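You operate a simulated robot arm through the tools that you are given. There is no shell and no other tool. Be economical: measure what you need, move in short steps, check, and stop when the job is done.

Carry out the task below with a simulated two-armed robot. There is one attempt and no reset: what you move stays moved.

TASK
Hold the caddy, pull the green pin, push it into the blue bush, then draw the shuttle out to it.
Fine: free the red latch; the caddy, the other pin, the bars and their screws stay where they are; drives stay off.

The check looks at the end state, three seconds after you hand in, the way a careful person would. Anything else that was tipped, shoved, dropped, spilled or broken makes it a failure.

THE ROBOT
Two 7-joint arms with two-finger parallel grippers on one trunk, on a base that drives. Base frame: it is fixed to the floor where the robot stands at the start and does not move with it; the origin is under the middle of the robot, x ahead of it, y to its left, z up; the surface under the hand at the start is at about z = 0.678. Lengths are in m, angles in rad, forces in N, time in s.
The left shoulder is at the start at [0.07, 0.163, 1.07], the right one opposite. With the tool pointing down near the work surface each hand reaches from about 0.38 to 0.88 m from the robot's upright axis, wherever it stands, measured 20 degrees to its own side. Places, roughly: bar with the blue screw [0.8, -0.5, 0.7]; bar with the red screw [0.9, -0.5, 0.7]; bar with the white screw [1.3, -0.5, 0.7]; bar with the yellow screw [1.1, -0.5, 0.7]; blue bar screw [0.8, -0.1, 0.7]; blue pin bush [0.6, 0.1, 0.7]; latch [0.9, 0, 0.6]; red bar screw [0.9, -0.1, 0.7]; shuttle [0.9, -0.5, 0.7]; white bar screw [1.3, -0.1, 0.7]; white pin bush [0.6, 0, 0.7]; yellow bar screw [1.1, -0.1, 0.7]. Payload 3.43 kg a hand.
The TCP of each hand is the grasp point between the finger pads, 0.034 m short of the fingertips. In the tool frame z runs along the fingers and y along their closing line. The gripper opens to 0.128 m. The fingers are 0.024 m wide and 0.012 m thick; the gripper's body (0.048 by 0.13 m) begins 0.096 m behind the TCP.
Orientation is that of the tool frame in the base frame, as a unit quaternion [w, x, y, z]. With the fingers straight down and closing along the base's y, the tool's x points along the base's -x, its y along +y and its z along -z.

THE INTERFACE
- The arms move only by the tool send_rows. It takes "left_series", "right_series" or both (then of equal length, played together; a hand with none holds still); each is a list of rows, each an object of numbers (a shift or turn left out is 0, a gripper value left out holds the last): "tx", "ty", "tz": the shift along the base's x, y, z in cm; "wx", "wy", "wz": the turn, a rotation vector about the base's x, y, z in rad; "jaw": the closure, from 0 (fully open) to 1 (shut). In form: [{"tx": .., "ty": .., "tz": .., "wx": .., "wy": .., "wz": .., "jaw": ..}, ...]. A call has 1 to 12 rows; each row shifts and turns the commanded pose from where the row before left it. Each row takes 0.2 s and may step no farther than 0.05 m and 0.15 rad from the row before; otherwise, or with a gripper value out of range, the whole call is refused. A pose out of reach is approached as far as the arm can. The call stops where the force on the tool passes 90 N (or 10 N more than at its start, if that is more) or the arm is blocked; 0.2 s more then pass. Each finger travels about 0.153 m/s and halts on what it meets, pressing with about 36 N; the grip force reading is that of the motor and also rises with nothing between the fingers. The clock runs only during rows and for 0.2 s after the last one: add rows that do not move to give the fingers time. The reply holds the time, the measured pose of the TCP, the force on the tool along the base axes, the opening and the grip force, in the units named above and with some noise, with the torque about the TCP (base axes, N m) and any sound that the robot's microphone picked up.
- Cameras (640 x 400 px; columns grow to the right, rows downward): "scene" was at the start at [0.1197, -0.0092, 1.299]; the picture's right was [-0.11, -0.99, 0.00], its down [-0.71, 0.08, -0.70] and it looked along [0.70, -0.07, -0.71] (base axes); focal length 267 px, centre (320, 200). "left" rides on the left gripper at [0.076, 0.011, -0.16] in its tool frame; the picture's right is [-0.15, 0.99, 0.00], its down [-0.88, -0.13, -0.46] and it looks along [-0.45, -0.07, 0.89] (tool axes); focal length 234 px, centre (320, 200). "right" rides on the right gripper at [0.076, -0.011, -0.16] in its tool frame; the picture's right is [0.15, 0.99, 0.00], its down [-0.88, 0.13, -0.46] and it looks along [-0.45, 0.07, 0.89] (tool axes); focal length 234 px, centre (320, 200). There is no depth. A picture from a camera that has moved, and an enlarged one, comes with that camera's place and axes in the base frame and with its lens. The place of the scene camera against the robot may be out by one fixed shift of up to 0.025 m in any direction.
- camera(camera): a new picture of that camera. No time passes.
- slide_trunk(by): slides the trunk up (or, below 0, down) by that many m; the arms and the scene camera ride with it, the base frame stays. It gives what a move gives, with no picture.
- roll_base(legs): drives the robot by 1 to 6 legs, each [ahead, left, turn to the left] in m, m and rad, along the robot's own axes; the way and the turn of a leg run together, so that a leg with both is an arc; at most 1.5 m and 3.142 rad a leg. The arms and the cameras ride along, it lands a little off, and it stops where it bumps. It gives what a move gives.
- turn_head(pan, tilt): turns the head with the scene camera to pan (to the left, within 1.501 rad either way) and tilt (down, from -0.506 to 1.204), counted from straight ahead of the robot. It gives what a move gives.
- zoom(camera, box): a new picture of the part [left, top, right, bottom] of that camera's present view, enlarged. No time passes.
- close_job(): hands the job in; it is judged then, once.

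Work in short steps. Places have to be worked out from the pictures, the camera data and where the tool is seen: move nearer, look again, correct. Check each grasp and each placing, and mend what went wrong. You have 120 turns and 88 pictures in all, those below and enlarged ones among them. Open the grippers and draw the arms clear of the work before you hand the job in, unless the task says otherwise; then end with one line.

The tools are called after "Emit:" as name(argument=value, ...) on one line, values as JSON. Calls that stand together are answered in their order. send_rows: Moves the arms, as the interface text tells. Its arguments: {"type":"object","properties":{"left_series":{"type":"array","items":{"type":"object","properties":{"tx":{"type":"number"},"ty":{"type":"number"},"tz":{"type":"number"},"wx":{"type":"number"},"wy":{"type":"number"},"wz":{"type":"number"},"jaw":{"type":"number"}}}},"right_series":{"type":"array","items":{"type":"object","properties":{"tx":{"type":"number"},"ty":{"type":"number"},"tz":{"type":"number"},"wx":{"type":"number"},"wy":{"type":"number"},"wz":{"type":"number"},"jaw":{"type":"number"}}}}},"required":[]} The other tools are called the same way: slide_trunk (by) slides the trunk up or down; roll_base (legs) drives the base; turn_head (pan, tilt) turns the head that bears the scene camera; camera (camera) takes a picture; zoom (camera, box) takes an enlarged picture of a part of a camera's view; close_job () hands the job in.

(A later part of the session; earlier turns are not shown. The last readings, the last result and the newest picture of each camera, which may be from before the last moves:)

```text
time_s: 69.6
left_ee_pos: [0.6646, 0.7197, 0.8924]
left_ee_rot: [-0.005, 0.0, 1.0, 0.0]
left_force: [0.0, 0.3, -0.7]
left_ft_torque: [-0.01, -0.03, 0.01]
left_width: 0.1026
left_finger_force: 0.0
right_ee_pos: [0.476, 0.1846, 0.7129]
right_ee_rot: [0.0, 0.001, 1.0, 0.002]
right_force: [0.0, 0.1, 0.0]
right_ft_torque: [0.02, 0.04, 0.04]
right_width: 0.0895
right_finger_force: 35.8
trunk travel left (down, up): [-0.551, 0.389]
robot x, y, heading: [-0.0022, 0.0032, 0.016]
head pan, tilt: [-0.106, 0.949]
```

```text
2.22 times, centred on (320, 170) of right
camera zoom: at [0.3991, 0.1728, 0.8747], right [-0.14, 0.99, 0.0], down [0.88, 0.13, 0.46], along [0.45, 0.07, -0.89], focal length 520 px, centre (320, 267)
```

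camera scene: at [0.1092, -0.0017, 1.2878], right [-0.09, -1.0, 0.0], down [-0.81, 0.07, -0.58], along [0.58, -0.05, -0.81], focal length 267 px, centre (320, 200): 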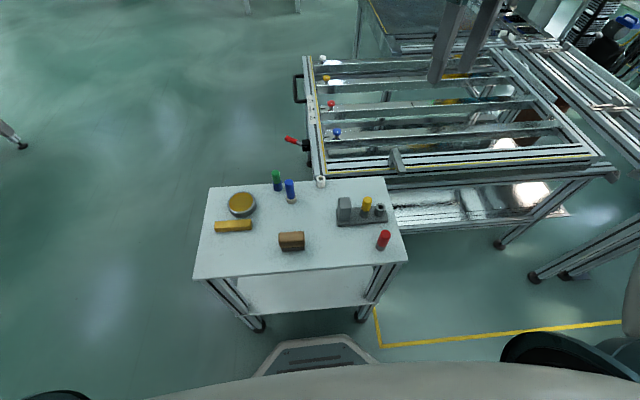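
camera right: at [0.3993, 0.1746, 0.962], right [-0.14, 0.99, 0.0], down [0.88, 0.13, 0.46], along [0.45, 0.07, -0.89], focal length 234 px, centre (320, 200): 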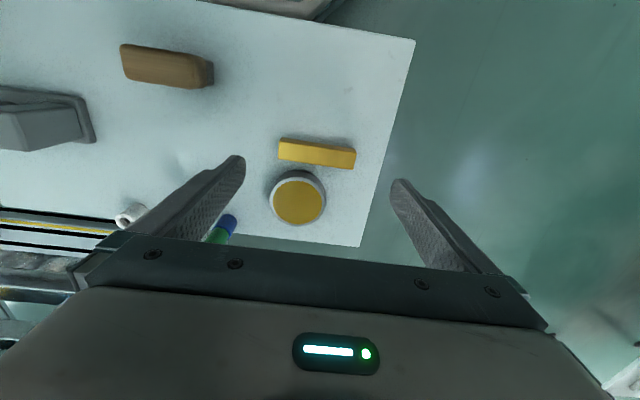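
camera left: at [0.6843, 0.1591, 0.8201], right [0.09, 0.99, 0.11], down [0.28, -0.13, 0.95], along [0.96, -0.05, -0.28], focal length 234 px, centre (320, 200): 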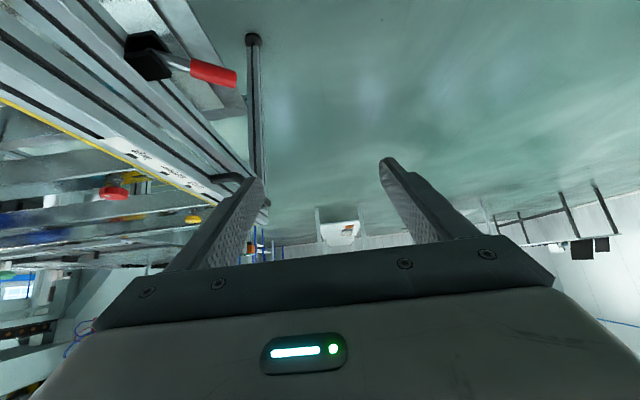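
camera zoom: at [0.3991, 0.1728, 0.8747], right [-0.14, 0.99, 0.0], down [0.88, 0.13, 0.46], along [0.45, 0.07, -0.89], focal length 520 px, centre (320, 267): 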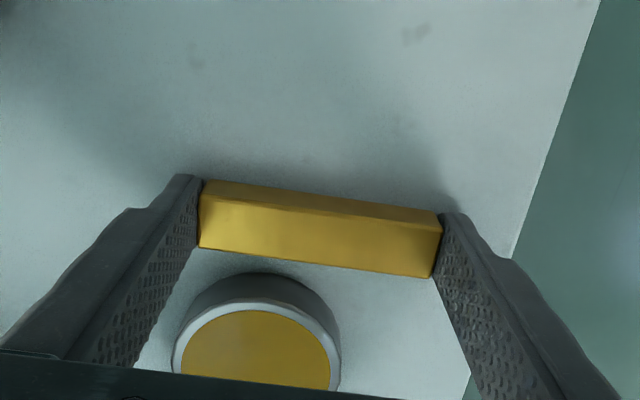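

Gripped squarely. I lift it 6 mm, carry it back by (-0.060, -0.006), and set it down.

Emit:
send_rows(right_series=[{"tz": 0.6}, {"tx": -2, "ty": -0.2}, {"tx": -2, "ty": -0.2}, {"tx": -2.05, "ty": -0.2}, {}, {"tz": -0.5}, {}])

Emit:
zoom(camera="scene", box=[190, 170, 310, 270])

```text
time_s: 71.2
left_ee_pos: [0.665, 0.7185, 0.8919]
left_ee_rot: [-0.006, 0.001, 1.0, 0.0]
left_force: [0.4, 0.8, -0.8]
left_ft_torque: [-0.01, -0.02, 0.01]
left_width: 0.1022
left_finger_force: 0.2
right_ee_pos: [0.4149, 0.1799, 0.7165]
right_ee_rot: [0.0, 0.002, 1.0, 0.0]
right_force: [-0.4, -0.8, -1.7]
right_ft_torque: [-0.03, -0.04, 0.03]
right_width: 0.0892
right_finger_force: 36.5
trunk travel left (down, up): [-0.551, 0.389]
robot x, y, heading: [0.0018, 0.0021, 0.015]
head pan, tilt: [-0.106, 0.949]
```

```text
4.00 times, centred on (250, 220) of scene
camera zoom: at [0.1111, -0.0029, 1.2875], right [-0.09, -1.0, 0.0], down [-0.81, 0.07, -0.58], along [0.58, -0.05, -0.81], focal length 1067 px, centre (600, 120)
```

zoom: 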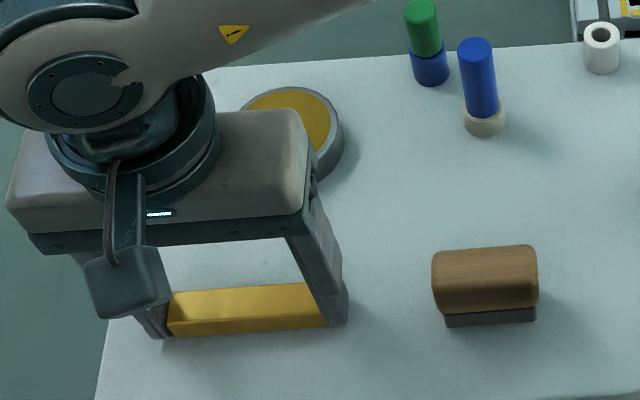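

Set down almost; I lower the last millimetres, open, lift and check against the first picture.

Emit:
send_rows(right_series=[{"tz": -0.2}, {"jaw": 0.22}, {"jaw": 0.1}, {"tz": 3, "jaw": 0}, {"tz": 4}, {"tz": 4}, {"tz": 4, "ty": -2}, {"tz": 3, "ty": -4}, {"ty": -4.5}, {"ty": -4.5}])

Emit:
zoom(camera="scene", box=[190, 170, 310, 270])

```text
time_s: 73.4
left_ee_pos: [0.6641, 0.7182, 0.8931]
left_ee_rot: [-0.005, 0.0, 1.0, 0.002]
left_force: [1.4, 0.7, 0.6]
left_ft_torque: [0.0, 0.0, 0.0]
left_width: 0.1025
left_finger_force: 0.0
right_ee_pos: [0.4165, 0.0293, 0.8949]
right_ee_rot: [0.0, 0.002, 1.0, 0.002]
right_force: [-0.4, -0.3, 0.5]
right_ft_torque: [0.01, -0.01, 0.0]
right_width: 0.1278
right_finger_force: 0.0
trunk travel left (down, up): [-0.551, 0.389]
robot x, y, heading: [-0.0004, 0.0014, 0.016]
head pan, tilt: [-0.106, 0.949]
```

```text
4.00 times, centred on (250, 220) of scene
camera zoom: at [0.1109, -0.0047, 1.2876], right [-0.09, -1.0, 0.0], down [-0.81, 0.07, -0.58], along [0.58, -0.05, -0.81], focal length 1067 px, centre (600, 120)
```

zoom: 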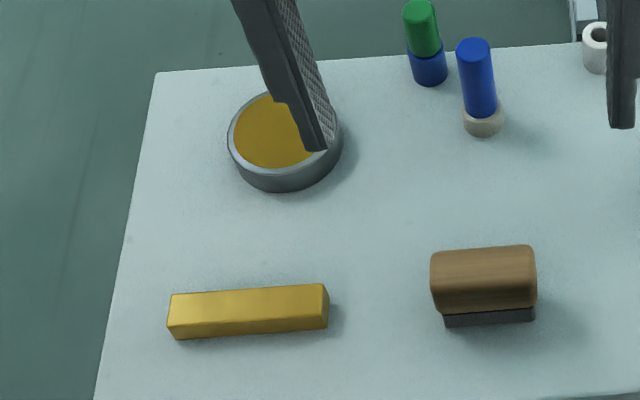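

The gold block is back within about 2 mm of its original place. Now I move the right hand away and bring the left hand toward the latch along the outside, watching the elbow.

Emit:
send_rows(right_series=[{"tz": 2, "ty": -3}, {"tz": 2, "ty": -3}, {"tz": 2, "ty": -3}, {"tz": 2, "ty": -3}, {"tz": 2, "ty": -3}, {"ty": -4}, {"ty": -4}, {"ty": -4}, {"ty": -3, "tx": 2}, {"tx": 3}], left_series=[{"ty": -4}, {"ty": -4}, {"ty": -4, "tx": 1}, {"ty": -4, "tx": 2}, {"ty": -4, "tx": 2}, {"ty": -4, "tx": 2}, {"ty": -4, "tx": 2}, {"ty": -4, "tx": 2}, {"ty": -4, "tx": 2}, {"ty": -4, "tx": 2}])

Emit:
camera(camera="scene")

```text
time_s: 75.6
left_ee_pos: [0.814, 0.3185, 0.8928]
left_ee_rot: [-0.005, 0.0, 1.0, -0.001]
left_force: [-0.1, -0.1, -0.4]
left_ft_torque: [-0.03, 0.02, 0.03]
left_width: 0.1025
left_finger_force: 0.1
right_ee_pos: [0.4668, -0.2712, 0.9937]
right_ee_rot: [-0.001, 0.001, 1.0, 0.001]
right_force: [-0.6, 0.3, 0.0]
right_ft_torque: [0.0, 0.03, 0.01]
right_width: 0.128
right_finger_force: 0.0
trunk travel left (down, up): [-0.551, 0.389]
robot x, y, heading: [-0.0023, 0.0042, 0.018]
head pan, tilt: [-0.106, 0.949]
```

```text
23 pictures are left
camera scene: at [0.112, -0.0032, 1.2874], right [-0.09, -1.0, 0.0], down [-0.81, 0.07, -0.58], along [0.58, -0.05, -0.81], focal length 267 px, centre (320, 200)
```

scene: 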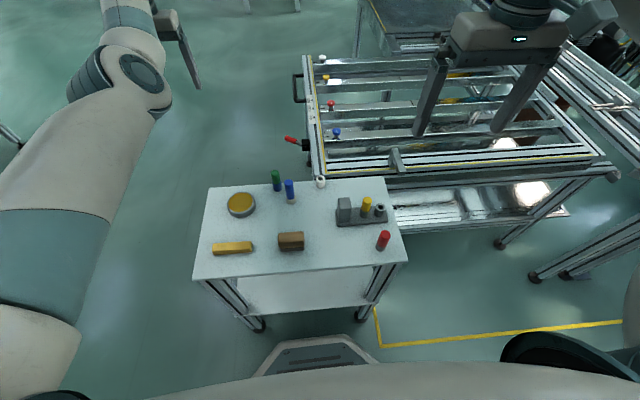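

The elbow is now outside the table. I pitch the left hand forward by 0.7 rad, open to 90 mm, and approach above the lever.

Emit:
send_rows(left_series=[{"wy": -0.14, "jaw": 0.3}, {"wy": -0.14}, {"wy": -0.14}, {"wy": -0.14}, {"wy": -0.14}, {"tx": 2, "ty": -4}, {"tx": 2, "ty": -4}, {"tx": 2, "ty": -4, "tz": -2}, {"tx": 2, "ty": -4, "tz": -2}, {"tx": 2, "ty": -4, "tz": -2}, {"ty": -4, "tx": 1, "tz": -2}])

Emit:
camera(camera="scene")

Emit:
camera(camera="left")

```text
time_s: 78.0
left_ee_pos: [0.925, 0.0747, 0.8095]
left_ee_rot: [0.339, -0.001, 0.941, 0.0]
left_force: [0.9, -0.3, 0.7]
left_ft_torque: [0.0, -0.01, 0.01]
left_width: 0.0896
left_finger_force: 0.1
right_ee_pos: [0.4662, -0.2719, 0.9941]
right_ee_rot: [-0.001, 0.001, 1.0, 0.0]
right_force: [0.3, 0.1, -0.2]
right_ft_torque: [-0.02, -0.01, -0.01]
right_width: 0.128
right_finger_force: 0.2
trunk travel left (down, up): [-0.551, 0.389]
robot x, y, heading: [-0.0012, 0.0047, 0.016]
head pan, tilt: [-0.106, 0.949]
```

```text
22 pictures are left
camera scene: at [0.1112, -0.0041, 1.2875], right [-0.09, -1.0, 0.0], down [-0.81, 0.07, -0.58], along [0.58, -0.05, -0.81], focal length 267 px, centre (320, 200)
```

scene: 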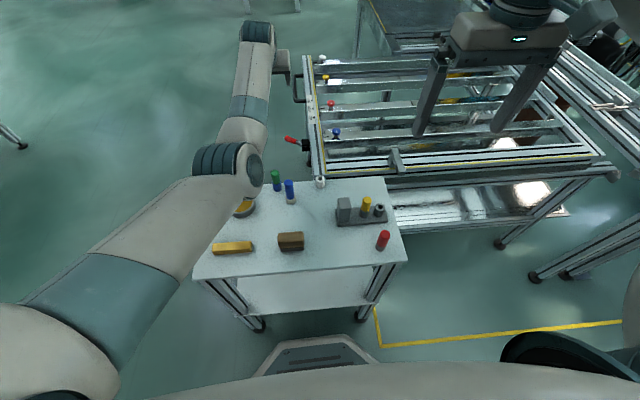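

```text
21 pictures are left
camera left: at [0.7653, 0.087, 0.885], right [0.11, 0.99, 0.09], down [0.39, -0.13, 0.91], along [0.91, -0.07, -0.4], focal length 234 px, centre (320, 200)
```

left: 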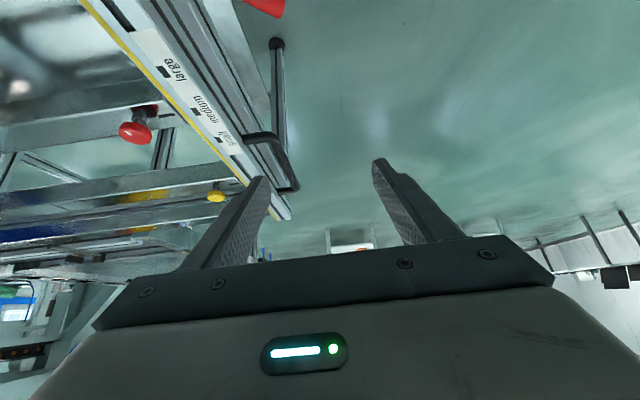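

The arm will be nearly straight at the lever, so the elbow should stay well above the dish. I lower the hand in two stages beside the frame, watching forces.

Emit:
send_rows(left_series=[{"tz": -2, "ty": -0.8}, {"tz": -2}, {"tz": -2}, {"tz": -2}, {"tz": -2}, {}])

Emit:
camera(camera="left")

Emit:
camera(camera="scene")

```text
time_s: 79.4
left_ee_pos: [0.9244, 0.0706, 0.7119]
left_ee_rot: [0.338, 0.0, 0.941, 0.0]
left_force: [-0.4, 0.2, 0.1]
left_ft_torque: [0.01, 0.01, -0.05]
left_width: 0.0899
left_finger_force: 0.1
right_ee_pos: [0.4651, -0.2711, 0.9945]
right_ee_rot: [-0.001, 0.002, 1.0, 0.0]
right_force: [-0.7, 0.0, 0.0]
right_ft_torque: [-0.02, 0.01, 0.0]
right_width: 0.1281
right_finger_force: 0.1
trunk travel left (down, up): [-0.551, 0.389]
robot x, y, heading: [0.0023, 0.0041, 0.015]
head pan, tilt: [-0.106, 0.949]
```

```text
20 pictures are left
camera left: at [0.7634, 0.0801, 0.7862], right [0.11, 0.99, 0.09], down [0.39, -0.13, 0.91], along [0.91, -0.07, -0.4], focal length 234 px, centre (320, 200)
```

left: 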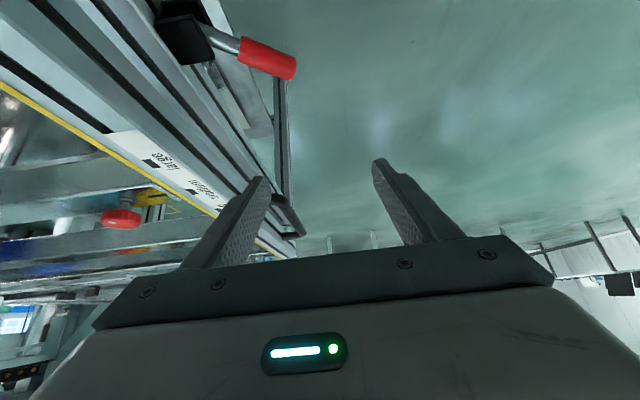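

```text
19 pictures are left
camera scene: at [0.1108, -0.0033, 1.2876], right [-0.09, -1.0, 0.0], down [-0.81, 0.07, -0.58], along [0.58, -0.05, -0.81], focal length 267 px, centre (320, 200)
```

scene: 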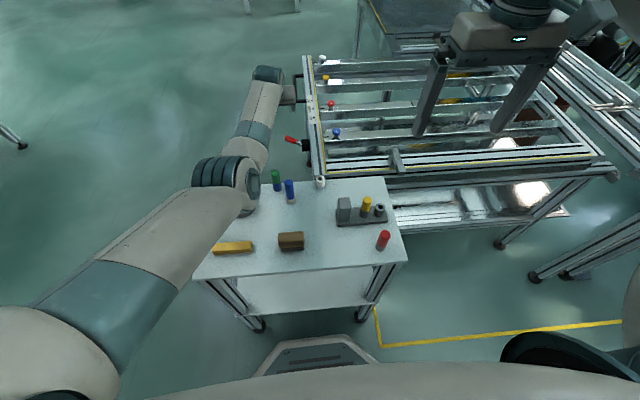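

The forearm should clear the green pin by about 3 cm at the target. I descend in small steps to z 0.60 with the lever between the fingers.

Emit:
send_rows(left_series=[{"tz": -1.5}, {"tz": -1.5}, {"tz": -1.5}, {"tz": -1.5}, {}])

Emit:
camera(camera="left")

Emit:
zoom(camera="scene", box=[190, 60, 350, 220])

```text
time_s: 80.6
left_ee_pos: [0.9228, 0.07, 0.6525]
left_ee_rot: [0.338, -0.001, 0.941, 0.001]
left_force: [0.5, 0.3, -0.6]
left_ft_torque: [-0.02, -0.01, 0.0]
left_width: 0.0897
left_finger_force: 0.0
right_ee_pos: [0.4651, -0.2709, 0.9945]
right_ee_rot: [0.0, 0.0, 1.0, 0.001]
right_force: [0.1, -0.2, -1.2]
right_ft_torque: [0.01, 0.01, 0.01]
right_width: 0.1279
right_finger_force: 0.1
trunk travel left (down, up): [-0.551, 0.389]
robot x, y, heading: [0.0003, 0.0005, 0.017]
head pan, tilt: [-0.106, 0.949]
```

```text
18 pictures are left
camera left: at [0.7635, 0.0813, 0.727], right [0.11, 0.99, 0.09], down [0.39, -0.13, 0.91], along [0.91, -0.07, -0.4], focal length 234 px, centre (320, 200)
```

left: 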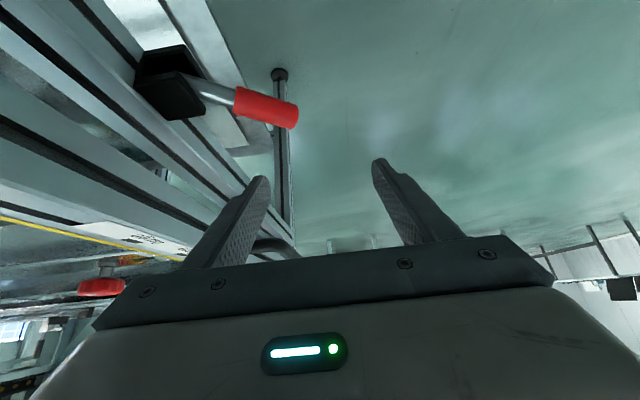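

```text
2.50 times, centred on (270, 140) of scene
camera zoom: at [0.1109, -0.0032, 1.2876], right [-0.09, -1.0, 0.0], down [-0.81, 0.07, -0.58], along [0.58, -0.05, -0.81], focal length 667 px, centre (445, 350)
```

zoom: 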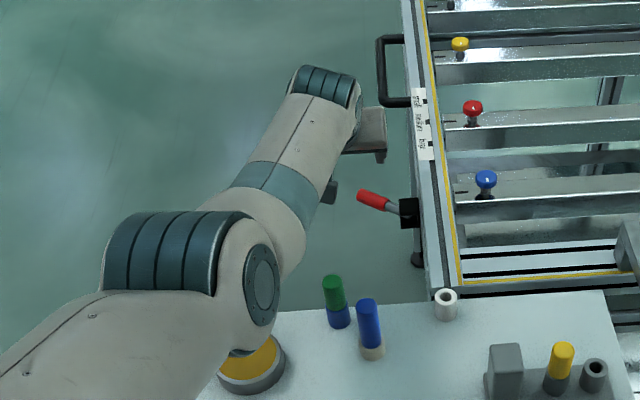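

The lever tip triangulates again at (0.918, 0.051, 0.576), and the elbow and forearm are clear of the pins. I lower the last 5.7 cm, with the inner finger landing between lever and frame.

Emit:
send_rows(left_series=[{"tz": -1.5, "ty": -0.2}, {"tz": -1.5}, {"tz": -1.5}, {"tz": -1.2}, {}])

Emit:
camera(camera="left")

```text
time_s: 81.8
left_ee_pos: [0.9087, 0.0804, 0.5999]
left_ee_rot: [0.338, 0.0, 0.941, 0.001]
left_force: [0.7, -0.7, 1.2]
left_ft_torque: [0.05, 0.16, 0.08]
left_width: 0.0899
left_finger_force: 0.2
left hand out of reach, approached as far as the arm can: row 1, 2, 3
right_ee_pos: [0.4636, -0.2703, 0.9953]
right_ee_rot: [0.0, 0.001, 1.0, 0.001]
right_force: [0.6, -0.2, 0.0]
right_ft_torque: [0.01, -0.02, -0.01]
right_width: 0.128
right_finger_force: 0.0
trunk travel left (down, up): [-0.551, 0.389]
robot x, y, heading: [0.0006, 0.0035, 0.013]
head pan, tilt: [-0.106, 0.949]
```

```text
16 pictures are left
camera left: at [0.7481, 0.0899, 0.6751], right [0.11, 0.99, 0.09], down [0.39, -0.13, 0.91], along [0.91, -0.07, -0.4], focal length 234 px, centre (320, 200)
```

left: 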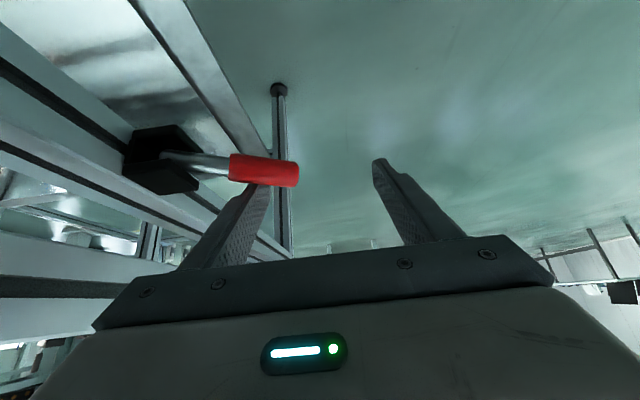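

The inner finger is now on the +x side of the lever, at its height. I pull toward -x slowly and read the force.

Emit:
send_rows(left_series=[{"tx": -1}, {"tx": -1}, {"tx": -1}, {}])

Emit:
camera(camera="left")

```text
time_s: 82.8
left_ee_pos: [0.8804, 0.0779, 0.5992]
left_ee_rot: [0.338, 0.0, 0.941, 0.0]
left_force: [0.3, -0.1, 1.9]
left_ft_torque: [-0.05, -0.01, 0.08]
left_width: 0.0891
left_finger_force: 0.0
right_ee_pos: [0.4653, -0.2709, 0.995]
right_ee_rot: [-0.001, 0.001, 1.0, 0.001]
right_force: [0.4, 0.1, 0.4]
right_ft_torque: [-0.02, 0.0, 0.0]
right_width: 0.128
right_finger_force: 0.3
trunk travel left (down, up): [-0.551, 0.389]
robot x, y, heading: [0.0008, 0.0007, 0.017]
head pan, tilt: [-0.106, 0.949]
```

```text
15 pictures are left
camera left: at [0.7205, 0.0887, 0.6739], right [0.11, 0.99, 0.09], down [0.39, -0.13, 0.91], along [0.91, -0.07, -0.4], focal length 234 px, centre (320, 200)
```

left: 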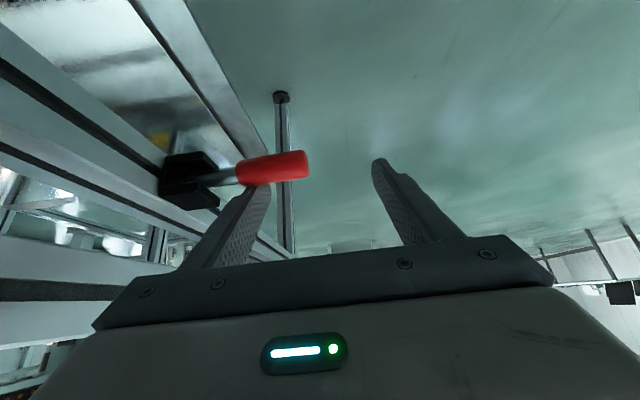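

The lever swings freely with it (now pointing straight out). I continue toward -x until it meets its stop.

Emit:
send_rows(left_series=[{"tx": -1}, {"tx": -1}, {"tx": -1}, {"tx": -1}, {"tx": -1}, {"tx": -1}, {}])

Emit:
camera(camera="left")

```text
time_s: 84.4
left_ee_pos: [0.8363, 0.0869, 0.6146]
left_ee_rot: [0.357, -0.006, 0.934, -0.002]
left_force: [84.2, -6.5, 23.9]
left_ft_torque: [-1.51, -2.8, 4.82]
left_width: 0.0937
left_finger_force: 3.5
right_ee_pos: [0.4706, -0.2658, 0.9932]
right_ee_rot: [-0.002, 0.0, 1.0, 0.0]
right_force: [-0.2, -0.2, 1.3]
right_ft_torque: [0.02, 0.0, 0.0]
right_width: 0.1279
right_finger_force: 0.1
trunk travel left (down, up): [-0.551, 0.389]
robot x, y, heading: [-0.0038, 0.0042, 0.015]
head pan, tilt: [-0.106, 0.949]
```

```text
14 pictures are left
camera left: at [0.6731, 0.0972, 0.6825], right [0.1, 0.99, 0.09], down [0.35, -0.12, 0.93], along [0.93, -0.06, -0.36], focal length 234 px, centre (320, 200)
```

left: 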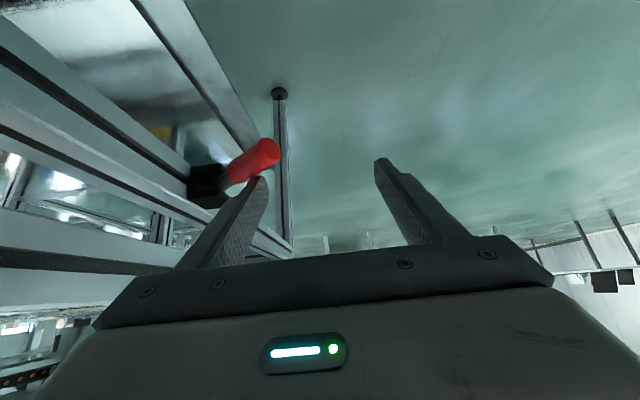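

The lever reached its other stop, about 45° toward -x, so the latch is thrown. I back off, rise straight up, and return the tool to vertical, going toward the frame's left rail, which I will grip at about (0.705, -0.05).

Emit:
send_rows(left_series=[{"tx": 2}, {"tx": 0.8}, {"tz": 3}, {"tz": 3}, {"tz": 4}, {"tz": 4}, {"tz": 4}, {"tz": 4}])

Emit:
send_rows(left_series=[{"ty": 2, "tz": 2}, {"wy": 0.14, "tx": -1, "tz": 1}, {"wy": 0.14, "tx": -1}, {"wy": 0.14, "tx": -1}, {"wy": 0.14, "tx": -1}, {"wy": 0.13, "tx": -1, "ty": -2}, {"tx": -2, "ty": -2}, {"tx": -2, "ty": -2}, {"tx": -2, "ty": -2}, {"tx": -2, "ty": -2}])

Emit:
camera(camera="scene")

```text
time_s: 86.2
left_ee_pos: [0.8473, 0.0785, 0.8194]
left_ee_rot: [0.337, 0.0, 0.941, 0.0]
left_force: [-0.5, 0.1, 0.4]
left_ft_torque: [0.0, -0.03, 0.01]
left_width: 0.0896
left_finger_force: 0.1
right_ee_pos: [0.4649, -0.2707, 0.9938]
right_ee_rot: [0.0, 0.001, 1.0, 0.002]
right_force: [-0.4, 0.0, -0.6]
right_ft_torque: [-0.02, -0.02, -0.03]
right_width: 0.1279
right_finger_force: 0.2
trunk travel left (down, up): [-0.551, 0.389]
robot x, y, heading: [0.0028, 0.0046, 0.014]
head pan, tilt: [-0.106, 0.949]
```

```text
time_s: 88.4
left_ee_pos: [0.7524, -0.0104, 0.8403]
left_ee_rot: [0.0, 0.0, 1.0, 0.0]
left_force: [-0.8, -0.5, 0.8]
left_ft_torque: [-0.01, -0.03, 0.03]
left_width: 0.0897
left_finger_force: 0.0
left hand out of reach, approached as far as the arm can: row 8, 9, 10
right_ee_pos: [0.4643, -0.2717, 0.9933]
right_ee_rot: [0.001, 0.002, 1.0, 0.001]
right_force: [-0.1, 0.7, 0.2]
right_ft_torque: [0.04, 0.03, 0.02]
right_width: 0.1279
right_finger_force: 0.0
trunk travel left (down, up): [-0.551, 0.389]
robot x, y, heading: [-0.0012, 0.0039, 0.019]
head pan, tilt: [-0.106, 0.949]
```

```text
13 pictures are left
camera scene: at [0.1107, -0.004, 1.2876], right [-0.09, -1.0, 0.0], down [-0.81, 0.07, -0.58], along [0.58, -0.05, -0.81], focal length 267 px, centre (320, 200)
```

scene: 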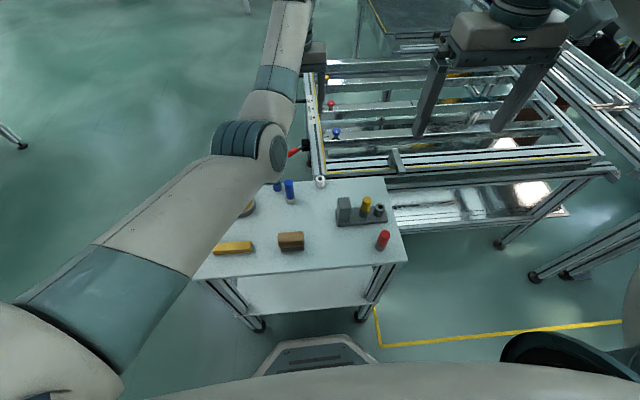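

The left arm is near its limits here, so I will pull with the right arm. First I withdraw the left arm up and far to the left.

Emit:
send_rows(left_series=[{"tz": 3}, {"tz": 3}, {"ty": 4, "tz": 2}, {"ty": 4, "tz": 1}, {"ty": 4}, {"ty": 4}, {"ty": 4}, {"ty": 4}, {"ty": 4}, {"ty": 4}, {"ty": 4}, {"ty": 4}])

Emit:
send_rows(left_series=[{"ty": 4}, {"ty": 4}, {"ty": 4}, {"ty": 4}, {"ty": 4}, {"ty": 4}, {"ty": 4}], right_series=[{"tx": 3, "ty": 3}, {"tx": 3, "ty": 3}, {"tx": 3, "ty": 3}, {"tx": 3, "ty": 3}, {"tx": 3, "ty": 3}, {"tx": 3, "ty": 3}, {"tx": 3, "ty": 3}])

Emit:
send_rows(right_series=[{"tx": 3, "ty": 1.2}, {"tz": -4}, {"tz": -4}, {"tz": -4}])

Emit:
camera(camera="right")

```text
time_s: 91.0
left_ee_pos: [0.7817, 0.3724, 0.9052]
left_ee_rot: [0.0, 0.001, 1.0, 0.0]
left_force: [0.3, -0.5, 0.6]
left_ft_torque: [-0.02, 0.0, 0.02]
left_width: 0.0896
left_finger_force: 0.0
left hand out of reach, approached as far as the arm can: row 1, 2, 3, 4, 5
right_ee_pos: [0.4649, -0.269, 0.9955]
right_ee_rot: [0.0, 0.001, 1.0, 0.0]
right_force: [0.1, 0.6, -0.4]
right_ft_torque: [0.01, -0.01, 0.01]
right_width: 0.128
right_finger_force: 0.0
trunk travel left (down, up): [-0.551, 0.389]
robot x, y, heading: [-0.005, 0.0046, 0.013]
head pan, tilt: [-0.106, 0.949]
```

```text
time_s: 92.6
left_ee_pos: [0.7334, 0.6153, 0.8888]
left_ee_rot: [-0.002, -0.001, 1.0, -0.002]
left_force: [0.0, -0.3, 0.0]
left_ft_torque: [0.06, 0.04, -0.01]
left_width: 0.0897
left_finger_force: 0.1
left hand out of reach, approached as far as the arm can: row 4, 5, 6, 7
right_ee_pos: [0.6746, -0.0597, 0.9944]
right_ee_rot: [0.0, 0.002, 1.0, -0.001]
right_force: [-0.8, 1.0, 0.0]
right_ft_torque: [-0.02, -0.03, -0.03]
right_width: 0.1278
right_finger_force: 0.0
trunk travel left (down, up): [-0.551, 0.389]
robot x, y, heading: [0.0016, 0.0021, 0.011]
head pan, tilt: [-0.106, 0.949]
```

```text
time_s: 93.6
left_ee_pos: [0.7351, 0.6136, 0.8894]
left_ee_rot: [-0.001, -0.001, 1.0, 0.001]
left_force: [0.5, -0.3, -0.6]
left_ft_torque: [0.04, 0.01, 0.01]
left_width: 0.0895
left_finger_force: 0.0
right_ee_pos: [0.706, -0.0484, 0.873]
right_ee_rot: [0.0, 0.001, 1.0, 0.0]
right_force: [-0.2, 0.3, -0.5]
right_ft_torque: [-0.02, -0.01, 0.03]
right_width: 0.1281
right_finger_force: 0.0
trunk travel left (down, up): [-0.551, 0.389]
robot x, y, heading: [0.0002, 0.0033, 0.014]
head pan, tilt: [-0.106, 0.949]
```

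```text
12 pictures are left
camera right: at [0.6291, -0.06, 1.0345], right [-0.14, 0.99, 0.0], down [0.88, 0.13, 0.46], along [0.45, 0.07, -0.89], focal length 234 px, centre (320, 200)
```

right: 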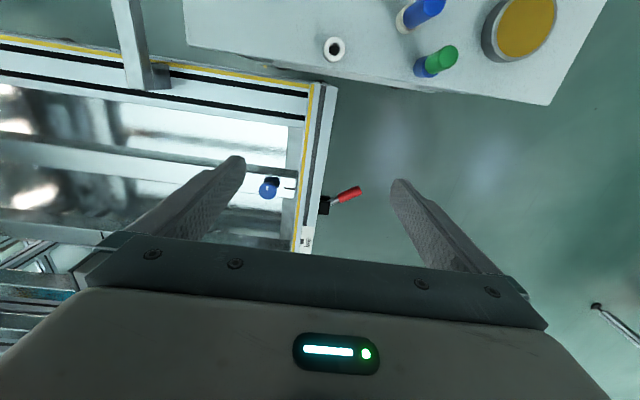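

The lever now points to the other side. The left rail of the shuttle spans y -0.069 to -0.034, with a free gap at x 0.70 to 0.758 inside. I place the right hand at x 0.729 with 90 mm opening and lower in stages.

Emit:
send_rows(right_series=[{"tx": 2.3, "ty": -0.3, "jaw": 0.3}, {"tz": -4}, {"tz": -4}, {"tz": -3}, {"tz": -1.5}, {}])

Emit:
camera(camera="right")

```text
time_s: 95.0
left_ee_pos: [0.7342, 0.6128, 0.8896]
left_ee_rot: [-0.002, 0.001, 1.0, 0.001]
left_force: [-0.6, -0.5, 0.6]
left_ft_torque: [0.02, -0.02, -0.02]
left_width: 0.0897
left_finger_force: 0.1
right_ee_pos: [0.7291, -0.0519, 0.7503]
right_ee_rot: [0.0, 0.001, 1.0, 0.001]
right_force: [-0.8, 0.5, -0.6]
right_ft_torque: [-0.01, -0.01, 0.01]
right_width: 0.0897
right_finger_force: 0.0
trunk travel left (down, up): [-0.551, 0.389]
robot x, y, heading: [-0.0026, -0.0007, 0.013]
head pan, tilt: [-0.106, 0.949]
```

```text
11 pictures are left
camera right: at [0.6518, -0.0638, 0.9107], right [-0.14, 0.99, 0.0], down [0.88, 0.13, 0.46], along [0.45, 0.07, -0.89], focal length 234 px, centre (320, 200)
```

right: 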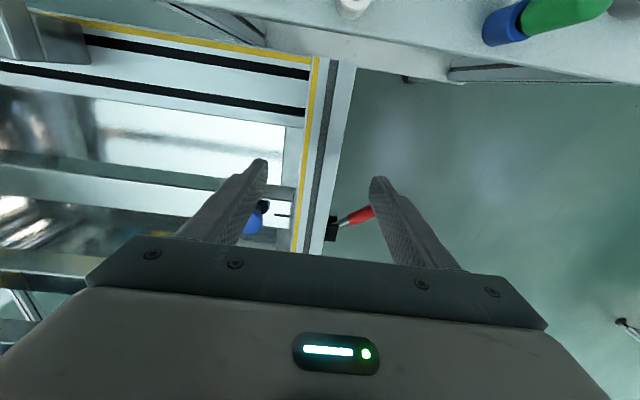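

The fingers straddle the rail, with the inner one over the gap. I lower in small steps to TCP z 0.71.

Emit:
send_rows(right_series=[{"tz": -0.8}, {"tz": -0.8}, {"tz": -0.8}, {"tz": -0.8}, {"tz": -0.8}, {}])

Emit:
zoom(camera="right", box=[200, 100, 440, 260])

```text
time_s: 96.4
left_ee_pos: [0.7337, 0.6127, 0.8894]
left_ee_rot: [-0.002, 0.0, 1.0, 0.0]
left_force: [-0.9, -0.2, -0.1]
left_ft_torque: [0.01, -0.02, -0.03]
left_width: 0.0898
left_finger_force: 0.1
right_ee_pos: [0.7285, -0.0518, 0.7094]
right_ee_rot: [0.0, 0.001, 1.0, 0.001]
right_force: [-0.5, 0.2, 1.0]
right_ft_torque: [0.02, 0.02, 0.01]
right_width: 0.0897
right_finger_force: 0.1
trunk travel left (down, up): [-0.551, 0.389]
robot x, y, heading: [0.0013, 0.0031, 0.013]
head pan, tilt: [-0.106, 0.949]
```

```text
2.50 times, centred on (320, 180) of right
camera zoom: at [0.6519, -0.0649, 0.8709], right [-0.14, 0.99, 0.0], down [0.88, 0.13, 0.46], along [0.45, 0.07, -0.89], focal length 585 px, centre (320, 250)
```

zoom: 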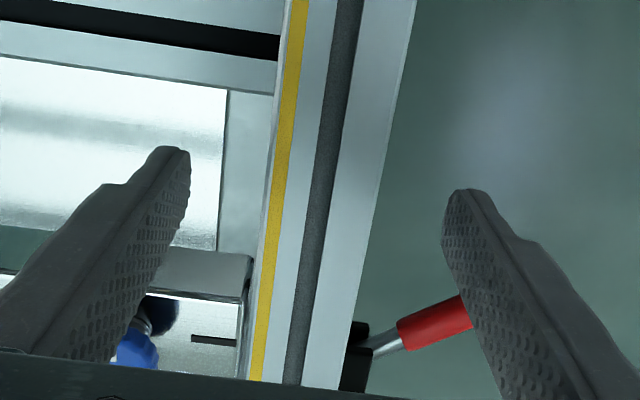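

No contact so far. I close on the rail in stages and read the width.

Emit:
send_rows(right_series=[{"jaw": 0.45}, {"jaw": 0.55}, {"jaw": 0.65}, {"jaw": 0.75}, {"jaw": 0.85}, {}])

Emit:
zoom(camera="right", box=[200, 100, 440, 260])

```text
time_s: 97.8
left_ee_pos: [0.7343, 0.6139, 0.8904]
left_ee_rot: [-0.002, -0.001, 1.0, 0.0]
left_force: [0.0, -0.8, 0.2]
left_ft_torque: [0.02, -0.01, 0.0]
left_width: 0.0893
left_finger_force: 0.0
right_ee_pos: [0.7274, -0.0526, 0.7101]
right_ee_rot: [0.0, 0.001, 1.0, 0.001]
right_force: [0.1, -0.5, -0.1]
right_ft_torque: [0.04, -0.05, 0.67]
right_width: 0.0396
right_finger_force: 45.1
trunk travel left (down, up): [-0.551, 0.389]
robot x, y, heading: [0.0025, 0.0038, 0.018]
head pan, tilt: [-0.106, 0.949]
```

```text
2.50 times, centred on (320, 180) of right
camera zoom: at [0.6519, -0.0648, 0.8709], right [-0.14, 0.99, 0.0], down [0.88, 0.13, 0.46], along [0.45, 0.07, -0.89], focal length 585 px, centre (320, 250)
```

zoom: 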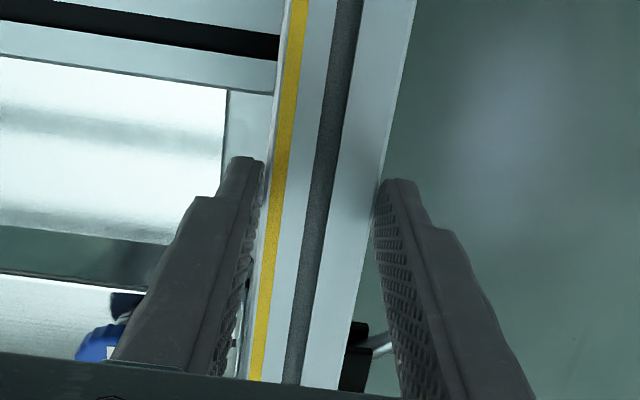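

The rail is gripped at 40 mm. I pull +y by 3 cm at first and check the forces.

Emit:
send_rows(right_series=[{"jaw": 1.0}, {"ty": 0.5}, {"ty": 0.5}, {"ty": 1}, {"ty": 1}, {}])

Emit:
zoom(camera="right", box=[200, 100, 440, 260])

```text
time_s: 99.2
left_ee_pos: [0.734, 0.613, 0.8896]
left_ee_rot: [-0.002, -0.002, 1.0, 0.0]
left_force: [0.2, 0.1, 0.5]
left_ft_torque: [0.01, -0.03, -0.01]
left_width: 0.0896
left_finger_force: 0.1
right_ee_pos: [0.7283, -0.0207, 0.7105]
right_ee_rot: [0.001, 0.001, 1.0, 0.002]
right_force: [9.1, 0.7, 0.0]
right_ft_torque: [0.16, -1.38, 0.25]
right_width: 0.0398
right_finger_force: 45.5
trunk travel left (down, up): [-0.551, 0.389]
robot x, y, heading: [-0.0019, 0.0004, 0.014]
head pan, tilt: [-0.106, 0.949]
```

```text
2.50 times, centred on (320, 180) of right
camera zoom: at [0.6515, -0.0326, 0.8706], right [-0.15, 0.99, 0.0], down [0.88, 0.13, 0.46], along [0.45, 0.07, -0.89], focal length 585 px, centre (320, 250)
```

zoom: 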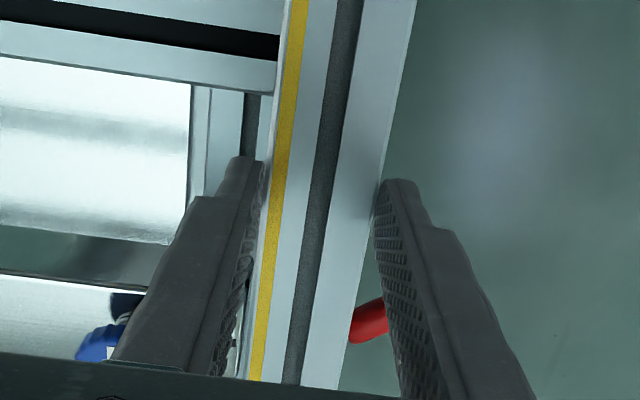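

The shuttle slides freely with the hand. I pull another 22 cm and then look at the bracket and pin.

Emit:
send_rows(right_series=[{"ty": 2}, {"ty": 2}, {"ty": 2}, {"ty": 2}, {"ty": 2}, {"ty": 2}, {"ty": 2}, {"ty": 2}, {"ty": 2}, {"ty": 2}, {"ty": 2}, {}])

Emit:
camera(camera="scene")

```text
time_s: 101.8
left_ee_pos: [0.7372, 0.6129, 0.8888]
left_ee_rot: [-0.004, 0.0, 1.0, -0.001]
left_force: [0.6, 0.2, -0.8]
left_ft_torque: [0.03, 0.09, -0.03]
left_width: 0.0897
left_finger_force: 0.1
right_ee_pos: [0.7093, 0.178, 0.718]
right_ee_rot: [-0.002, 0.002, 1.0, 0.003]
right_force: [0.6, -1.3, -0.4]
right_ft_torque: [0.05, 0.02, 0.02]
right_width: 0.0
right_finger_force: 33.4
right hand out of reach, approached as far as the arm can: row 9, 10, 11
trunk travel left (down, up): [-0.551, 0.389]
robot x, y, heading: [-0.003, 0.002, 0.016]
head pan, tilt: [-0.106, 0.949]
```

```text
7 pictures are left
camera scene: at [0.113, -0.004, 1.2873], right [-0.09, -1.0, 0.0], down [-0.81, 0.07, -0.58], along [0.58, -0.05, -0.81], focal length 267 px, centre (320, 200)
```

scene: 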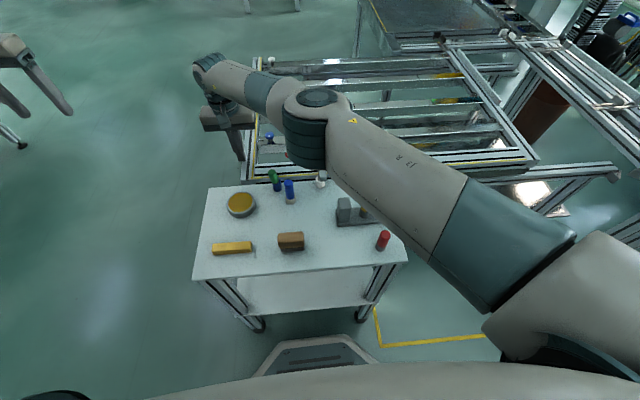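

The grip slipped off when the arm reached its limit; the shuttle has moved about 0.187 m and some 0.13 m remain. I lift the right hand and go to the -y side of the bracket, which I can push along the rest of the way within easy reach.

Emit:
send_rows(right_series=[{"tz": 3}, {"tz": 4}, {"tz": 4}, {"tz": 4}, {"tz": 4}, {"ty": -4}, {"ty": -4}, {"ty": -4}, {"ty": -4}, {"ty": -4, "tx": -1}, {"ty": -4, "tx": -1}, {"ty": -4, "tx": -1}])

Emit:
send_rows(right_series=[{"ty": -3, "tx": -1}, {"ty": -3, "tx": -1}])

Emit:
camera(camera="right")

```text
time_s: 104.4
left_ee_pos: [0.7342, 0.6126, 0.8915]
left_ee_rot: [-0.001, -0.001, 1.0, 0.001]
left_force: [-0.4, 0.2, -0.7]
left_ft_torque: [0.03, -0.03, 0.0]
left_width: 0.0895
left_finger_force: 0.2
right_ee_pos: [0.6784, -0.104, 0.9128]
right_ee_rot: [0.0, 0.001, 1.0, 0.002]
right_force: [-0.7, -0.2, 0.1]
right_ft_torque: [0.01, 0.01, -0.03]
right_width: 0.0001
right_finger_force: 32.5
trunk travel left (down, up): [-0.551, 0.389]
robot x, y, heading: [-0.0039, 0.0039, 0.014]
head pan, tilt: [-0.106, 0.949]
```

```text
time_s: 105.0
left_ee_pos: [0.7346, 0.6139, 0.8902]
left_ee_rot: [-0.001, 0.0, 1.0, -0.001]
left_force: [0.3, 0.1, 0.5]
left_ft_torque: [0.0, 0.01, 0.01]
left_width: 0.0898
left_finger_force: 0.1
right_ee_pos: [0.6596, -0.1637, 0.9113]
right_ee_rot: [-0.001, 0.001, 1.0, 0.001]
right_force: [-0.5, -0.1, 0.0]
right_ft_torque: [-0.06, 0.0, -0.03]
right_width: 0.0
right_finger_force: 33.3
trunk travel left (down, up): [-0.551, 0.389]
robot x, y, heading: [0.004, 0.0058, 0.013]
head pan, tilt: [-0.106, 0.949]
```

```text
6 pictures are left
camera right: at [0.5824, -0.175, 1.0717], right [-0.14, 0.99, 0.0], down [0.88, 0.13, 0.46], along [0.45, 0.07, -0.89], focal length 234 px, centre (320, 200)
```

right: 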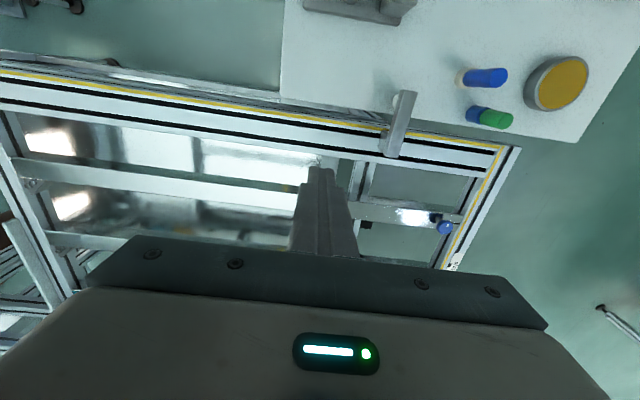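

The bracket is now at y about -0.055 (x 0.58 to 0.66), with roughly 0.10 m to go to the pin. I lower the closed right fingers behind it at (0.64, -0.115), tips above the rail, and look.

Emit:
send_rows(right_series=[{"tx": -2, "ty": 2}, {"ty": 2.8}, {"tz": -4}, {"tz": -4}, {"tz": -4}, {"tz": -3}, {"tz": -1}, {"tz": -1}, {}])

Emit:
camera(camera="right")

```text
time_s: 107.0
left_ee_pos: [0.7355, 0.6135, 0.8892]
left_ee_rot: [-0.001, 0.0, 1.0, -0.001]
left_force: [0.9, -0.5, -0.6]
left_ft_torque: [-0.01, 0.02, 0.02]
left_width: 0.0896
left_finger_force: 0.1
right_ee_pos: [0.638, -0.114, 0.7392]
right_ee_rot: [0.0, 0.002, 1.0, 0.0]
right_force: [0.0, 0.9, 0.4]
right_ft_torque: [-0.02, -0.02, -0.01]
right_width: 0.0
right_finger_force: 32.5
trunk travel left (down, up): [-0.551, 0.389]
robot x, y, heading: [0.0022, 0.0017, 0.018]
head pan, tilt: [-0.106, 0.949]
```

```text
5 pictures are left
camera right: at [0.5613, -0.1258, 0.9003], right [-0.14, 0.99, 0.0], down [0.88, 0.13, 0.46], along [0.45, 0.07, -0.89], focal length 234 px, centre (320, 200)
```

right: 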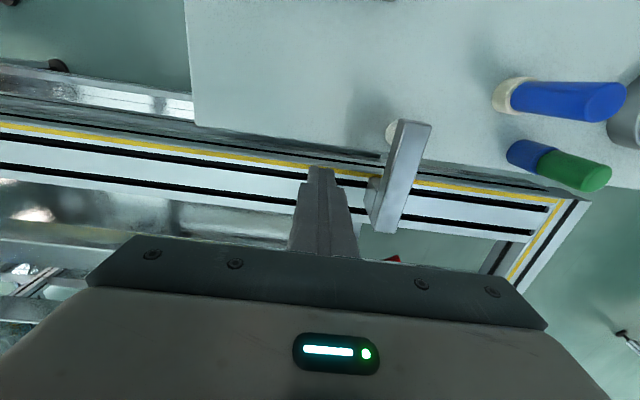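

The rod of closed fingers faces the bracket's side. I push +y: 10 cm first in small steps, monitoring.

Emit:
send_rows(right_series=[{"ty": 1}, {"ty": 1}, {"ty": 1}, {"ty": 1}, {"ty": 1}, {"ty": 1}, {"ty": 1}, {"ty": 1}, {"ty": 1}, {"ty": 1}, {}])

Emit:
camera(camera="right")

```text
time_s: 109.4
left_ee_pos: [0.7331, 0.6142, 0.89]
left_ee_rot: [-0.001, -0.001, 1.0, 0.0]
left_force: [-0.5, -0.4, 0.0]
left_ft_torque: [0.02, 0.02, 0.0]
left_width: 0.0897
left_finger_force: 0.1
right_ee_pos: [0.6375, -0.0133, 0.7408]
right_ee_rot: [0.0, 0.0, 1.0, 0.002]
right_force: [0.9, -1.0, 0.3]
right_ft_torque: [-0.01, 0.0, -0.01]
right_width: 0.0001
right_finger_force: 33.0
trunk travel left (down, up): [-0.551, 0.389]
robot x, y, heading: [-0.0036, 0.0033, 0.016]
head pan, tilt: [-0.106, 0.949]
```

```text
4 pictures are left
camera right: at [0.5612, -0.025, 0.9004], right [-0.15, 0.99, 0.0], down [0.88, 0.13, 0.45], along [0.45, 0.07, -0.89], focal length 234 px, centre (320, 200)
```

right: 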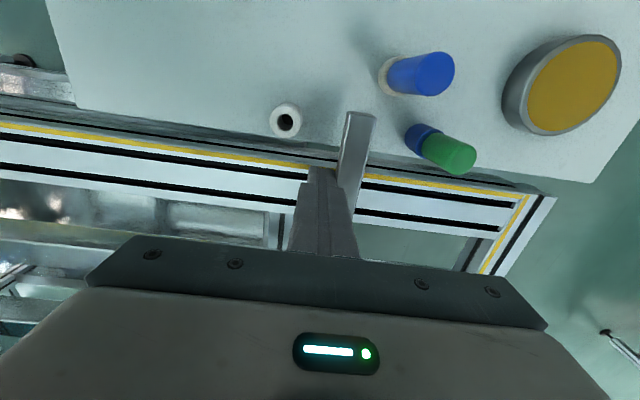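

It slides well and has passed the white bush; about 3 cm remain. I continue with smaller steps.

Emit:
send_rows(right_series=[{"ty": 0.5}, {"ty": 0.5}, {"ty": 0.5}, {"ty": 0.3}, {"ty": 0.3}, {}])

Emit:
send_rows(right_series=[{"ty": 0.2}, {"ty": 0.2}, {}])

Emit:
zoom(camera="right", box=[260, 60, 500, 220])

```text
time_s: 110.8
left_ee_pos: [0.7332, 0.6131, 0.8898]
left_ee_rot: [0.0, -0.001, 1.0, 0.0]
left_force: [-0.6, -0.3, -0.6]
left_ft_torque: [0.0, 0.0, 0.0]
left_width: 0.0896
left_finger_force: 0.2
right_ee_pos: [0.638, 0.0073, 0.7396]
right_ee_rot: [-0.001, 0.0, 1.0, 0.002]
right_force: [-2.3, -2.6, -0.5]
right_ft_torque: [-0.08, 0.06, 0.05]
right_width: 0.0001
right_finger_force: 32.6
trunk travel left (down, up): [-0.551, 0.389]
robot x, y, heading: [-0.0013, 0.0055, 0.016]
head pan, tilt: [-0.106, 0.949]
```

```text
time_s: 111.6
left_ee_pos: [0.7352, 0.612, 0.8901]
left_ee_rot: [-0.001, -0.001, 1.0, -0.001]
left_force: [-0.3, -0.7, 0.1]
left_ft_torque: [0.03, 0.05, -0.02]
left_width: 0.0893
left_finger_force: 0.2
right_ee_pos: [0.6375, 0.0108, 0.7403]
right_ee_rot: [0.0, 0.002, 1.0, 0.001]
right_force: [-1.4, -5.1, -3.2]
right_ft_torque: [-0.16, 0.03, 0.04]
right_width: 0.0
right_finger_force: 32.7
trunk travel left (down, up): [-0.551, 0.389]
robot x, y, heading: [-0.0022, 0.0047, 0.012]
head pan, tilt: [-0.106, 0.949]
```

```text
2.50 times, centred on (380, 140) of right
camera zoom: at [0.5619, -0.0012, 0.9005], right [-0.14, 0.99, 0.0], down [0.88, 0.13, 0.46], along [0.45, 0.07, -0.89], focal length 585 px, centre (170, 350)
```

zoom: 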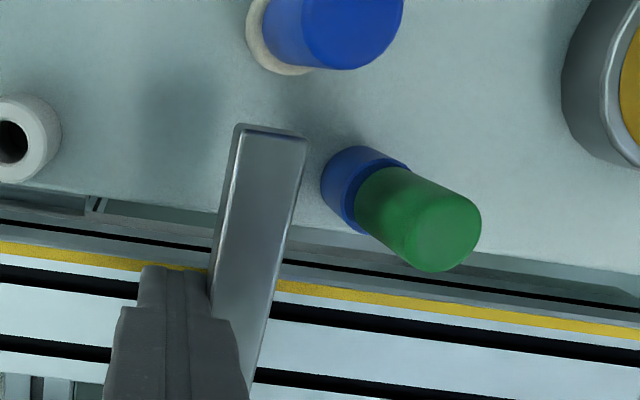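

About 17 mm of gap remains. I continue in 3 mm then finer steps, watching for contact.

Emit:
send_rows(right_series=[{"ty": 0.3}, {"ty": 0.3}, {"ty": 0.3}, {"ty": 0.3}, {}])

Emit:
send_rows(right_series=[{"ty": 0.15}, {"ty": 0.15}, {}])

Emit:
send_rows(right_series=[{"ty": 0.15}, {}])

```text
time_s: 112.8
left_ee_pos: [0.7353, 0.6128, 0.8904]
left_ee_rot: [-0.001, -0.001, 1.0, 0.0]
left_force: [-1.3, -0.2, 0.2]
left_ft_torque: [-0.01, 0.04, 0.03]
left_width: 0.0898
left_finger_force: 0.0
right_ee_pos: [0.6373, 0.0221, 0.7417]
right_ee_rot: [-0.001, 0.001, 1.0, 0.002]
right_force: [-1.4, -3.4, -3.3]
right_ft_torque: [-0.13, 0.02, 0.05]
right_width: 0.0001
right_finger_force: 32.3
trunk travel left (down, up): [-0.551, 0.389]
robot x, y, heading: [0.0008, 0.0025, 0.019]
head pan, tilt: [-0.106, 0.949]
```

```text
time_s: 113.6
left_ee_pos: [0.7338, 0.6125, 0.891]
left_ee_rot: [-0.002, 0.0, 1.0, 0.0]
left_force: [-0.7, -0.2, 0.2]
left_ft_torque: [0.02, 0.01, 0.04]
left_width: 0.0894
left_finger_force: 0.0
right_ee_pos: [0.6385, 0.0247, 0.7409]
right_ee_rot: [0.0, 0.002, 1.0, 0.001]
right_force: [1.2, -6.5, -0.6]
right_ft_torque: [-0.14, -0.06, 0.05]
right_width: 0.0
right_finger_force: 32.8
trunk travel left (down, up): [-0.551, 0.389]
robot x, y, heading: [-0.0015, 0.0031, 0.014]
head pan, tilt: [-0.106, 0.949]
```

```text
time_s: 114.2
left_ee_pos: [0.734, 0.6131, 0.8899]
left_ee_rot: [-0.002, -0.001, 1.0, 0.001]
left_force: [-0.2, -0.5, 0.6]
left_ft_torque: [0.0, -0.01, 0.01]
left_width: 0.0896
left_finger_force: 0.1
right_ee_pos: [0.6389, 0.0259, 0.7406]
right_ee_rot: [0.0, 0.001, 1.0, 0.001]
right_force: [1.2, -5.0, -0.1]
right_ft_torque: [-0.1, -0.04, 0.02]
right_width: 0.0
right_finger_force: 32.7
trunk travel left (down, up): [-0.551, 0.389]
robot x, y, heading: [0.0008, 0.0019, 0.018]
head pan, tilt: [-0.106, 0.949]
```

No contact jump yet (5 N of sliding friction). I keep creeping.

Emit:
send_rows(right_series=[{"ty": 0.15}, {"ty": 0.15}, {}])

Emit:
send_rows(right_series=[{"ty": 0.15}, {"ty": 0.15}, {}])

Emit:
zoom(camera="right", box=[260, 60, 500, 220])

```text
time_s: 115.0
left_ee_pos: [0.7335, 0.614, 0.8915]
left_ee_rot: [-0.001, -0.001, 1.0, 0.0]
left_force: [0.2, -0.9, 0.3]
left_ft_torque: [-0.03, -0.01, 0.0]
left_width: 0.0898
left_finger_force: 0.1
right_ee_pos: [0.638, 0.0298, 0.7411]
right_ee_rot: [0.0, 0.001, 1.0, 0.002]
right_force: [-2.4, -4.8, 3.2]
right_ft_torque: [-0.1, 0.04, 0.02]
right_width: 0.0
right_finger_force: 33.1
trunk travel left (down, up): [-0.551, 0.389]
robot x, y, heading: [0.0009, -0.0001, 0.014]
head pan, tilt: [-0.106, 0.949]
```

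```text
time_s: 115.8
left_ee_pos: [0.7342, 0.614, 0.8899]
left_ee_rot: [-0.001, 0.0, 1.0, 0.0]
left_force: [0.1, 0.0, 0.6]
left_ft_torque: [0.04, 0.0, -0.07]
left_width: 0.0894
left_finger_force: 0.1
right_ee_pos: [0.6378, 0.0322, 0.7409]
right_ee_rot: [0.0, 0.002, 1.0, 0.001]
right_force: [1.6, -5.7, 3.3]
right_ft_torque: [-0.1, -0.04, -0.01]
right_width: 0.0001
right_finger_force: 32.9
trunk travel left (down, up): [-0.551, 0.389]
robot x, y, heading: [0.0007, 0.0018, 0.015]
head pan, tilt: [-0.106, 0.949]
```

```text
2.50 times, centred on (380, 140) of right
camera zoom: at [0.562, 0.0203, 0.9008], right [-0.14, 0.99, 0.0], down [0.88, 0.13, 0.46], along [0.45, 0.07, -0.89], focal length 585 px, centre (170, 350)
```

zoom: 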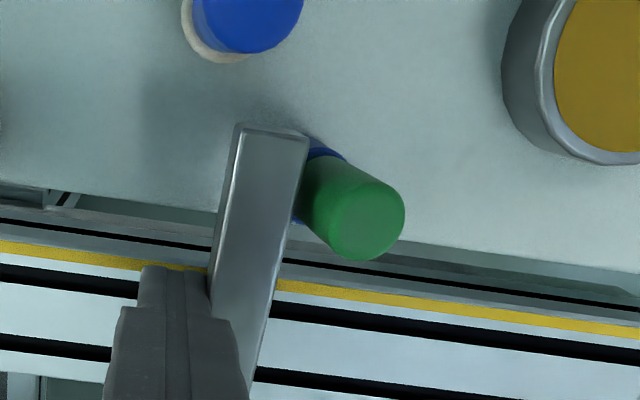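

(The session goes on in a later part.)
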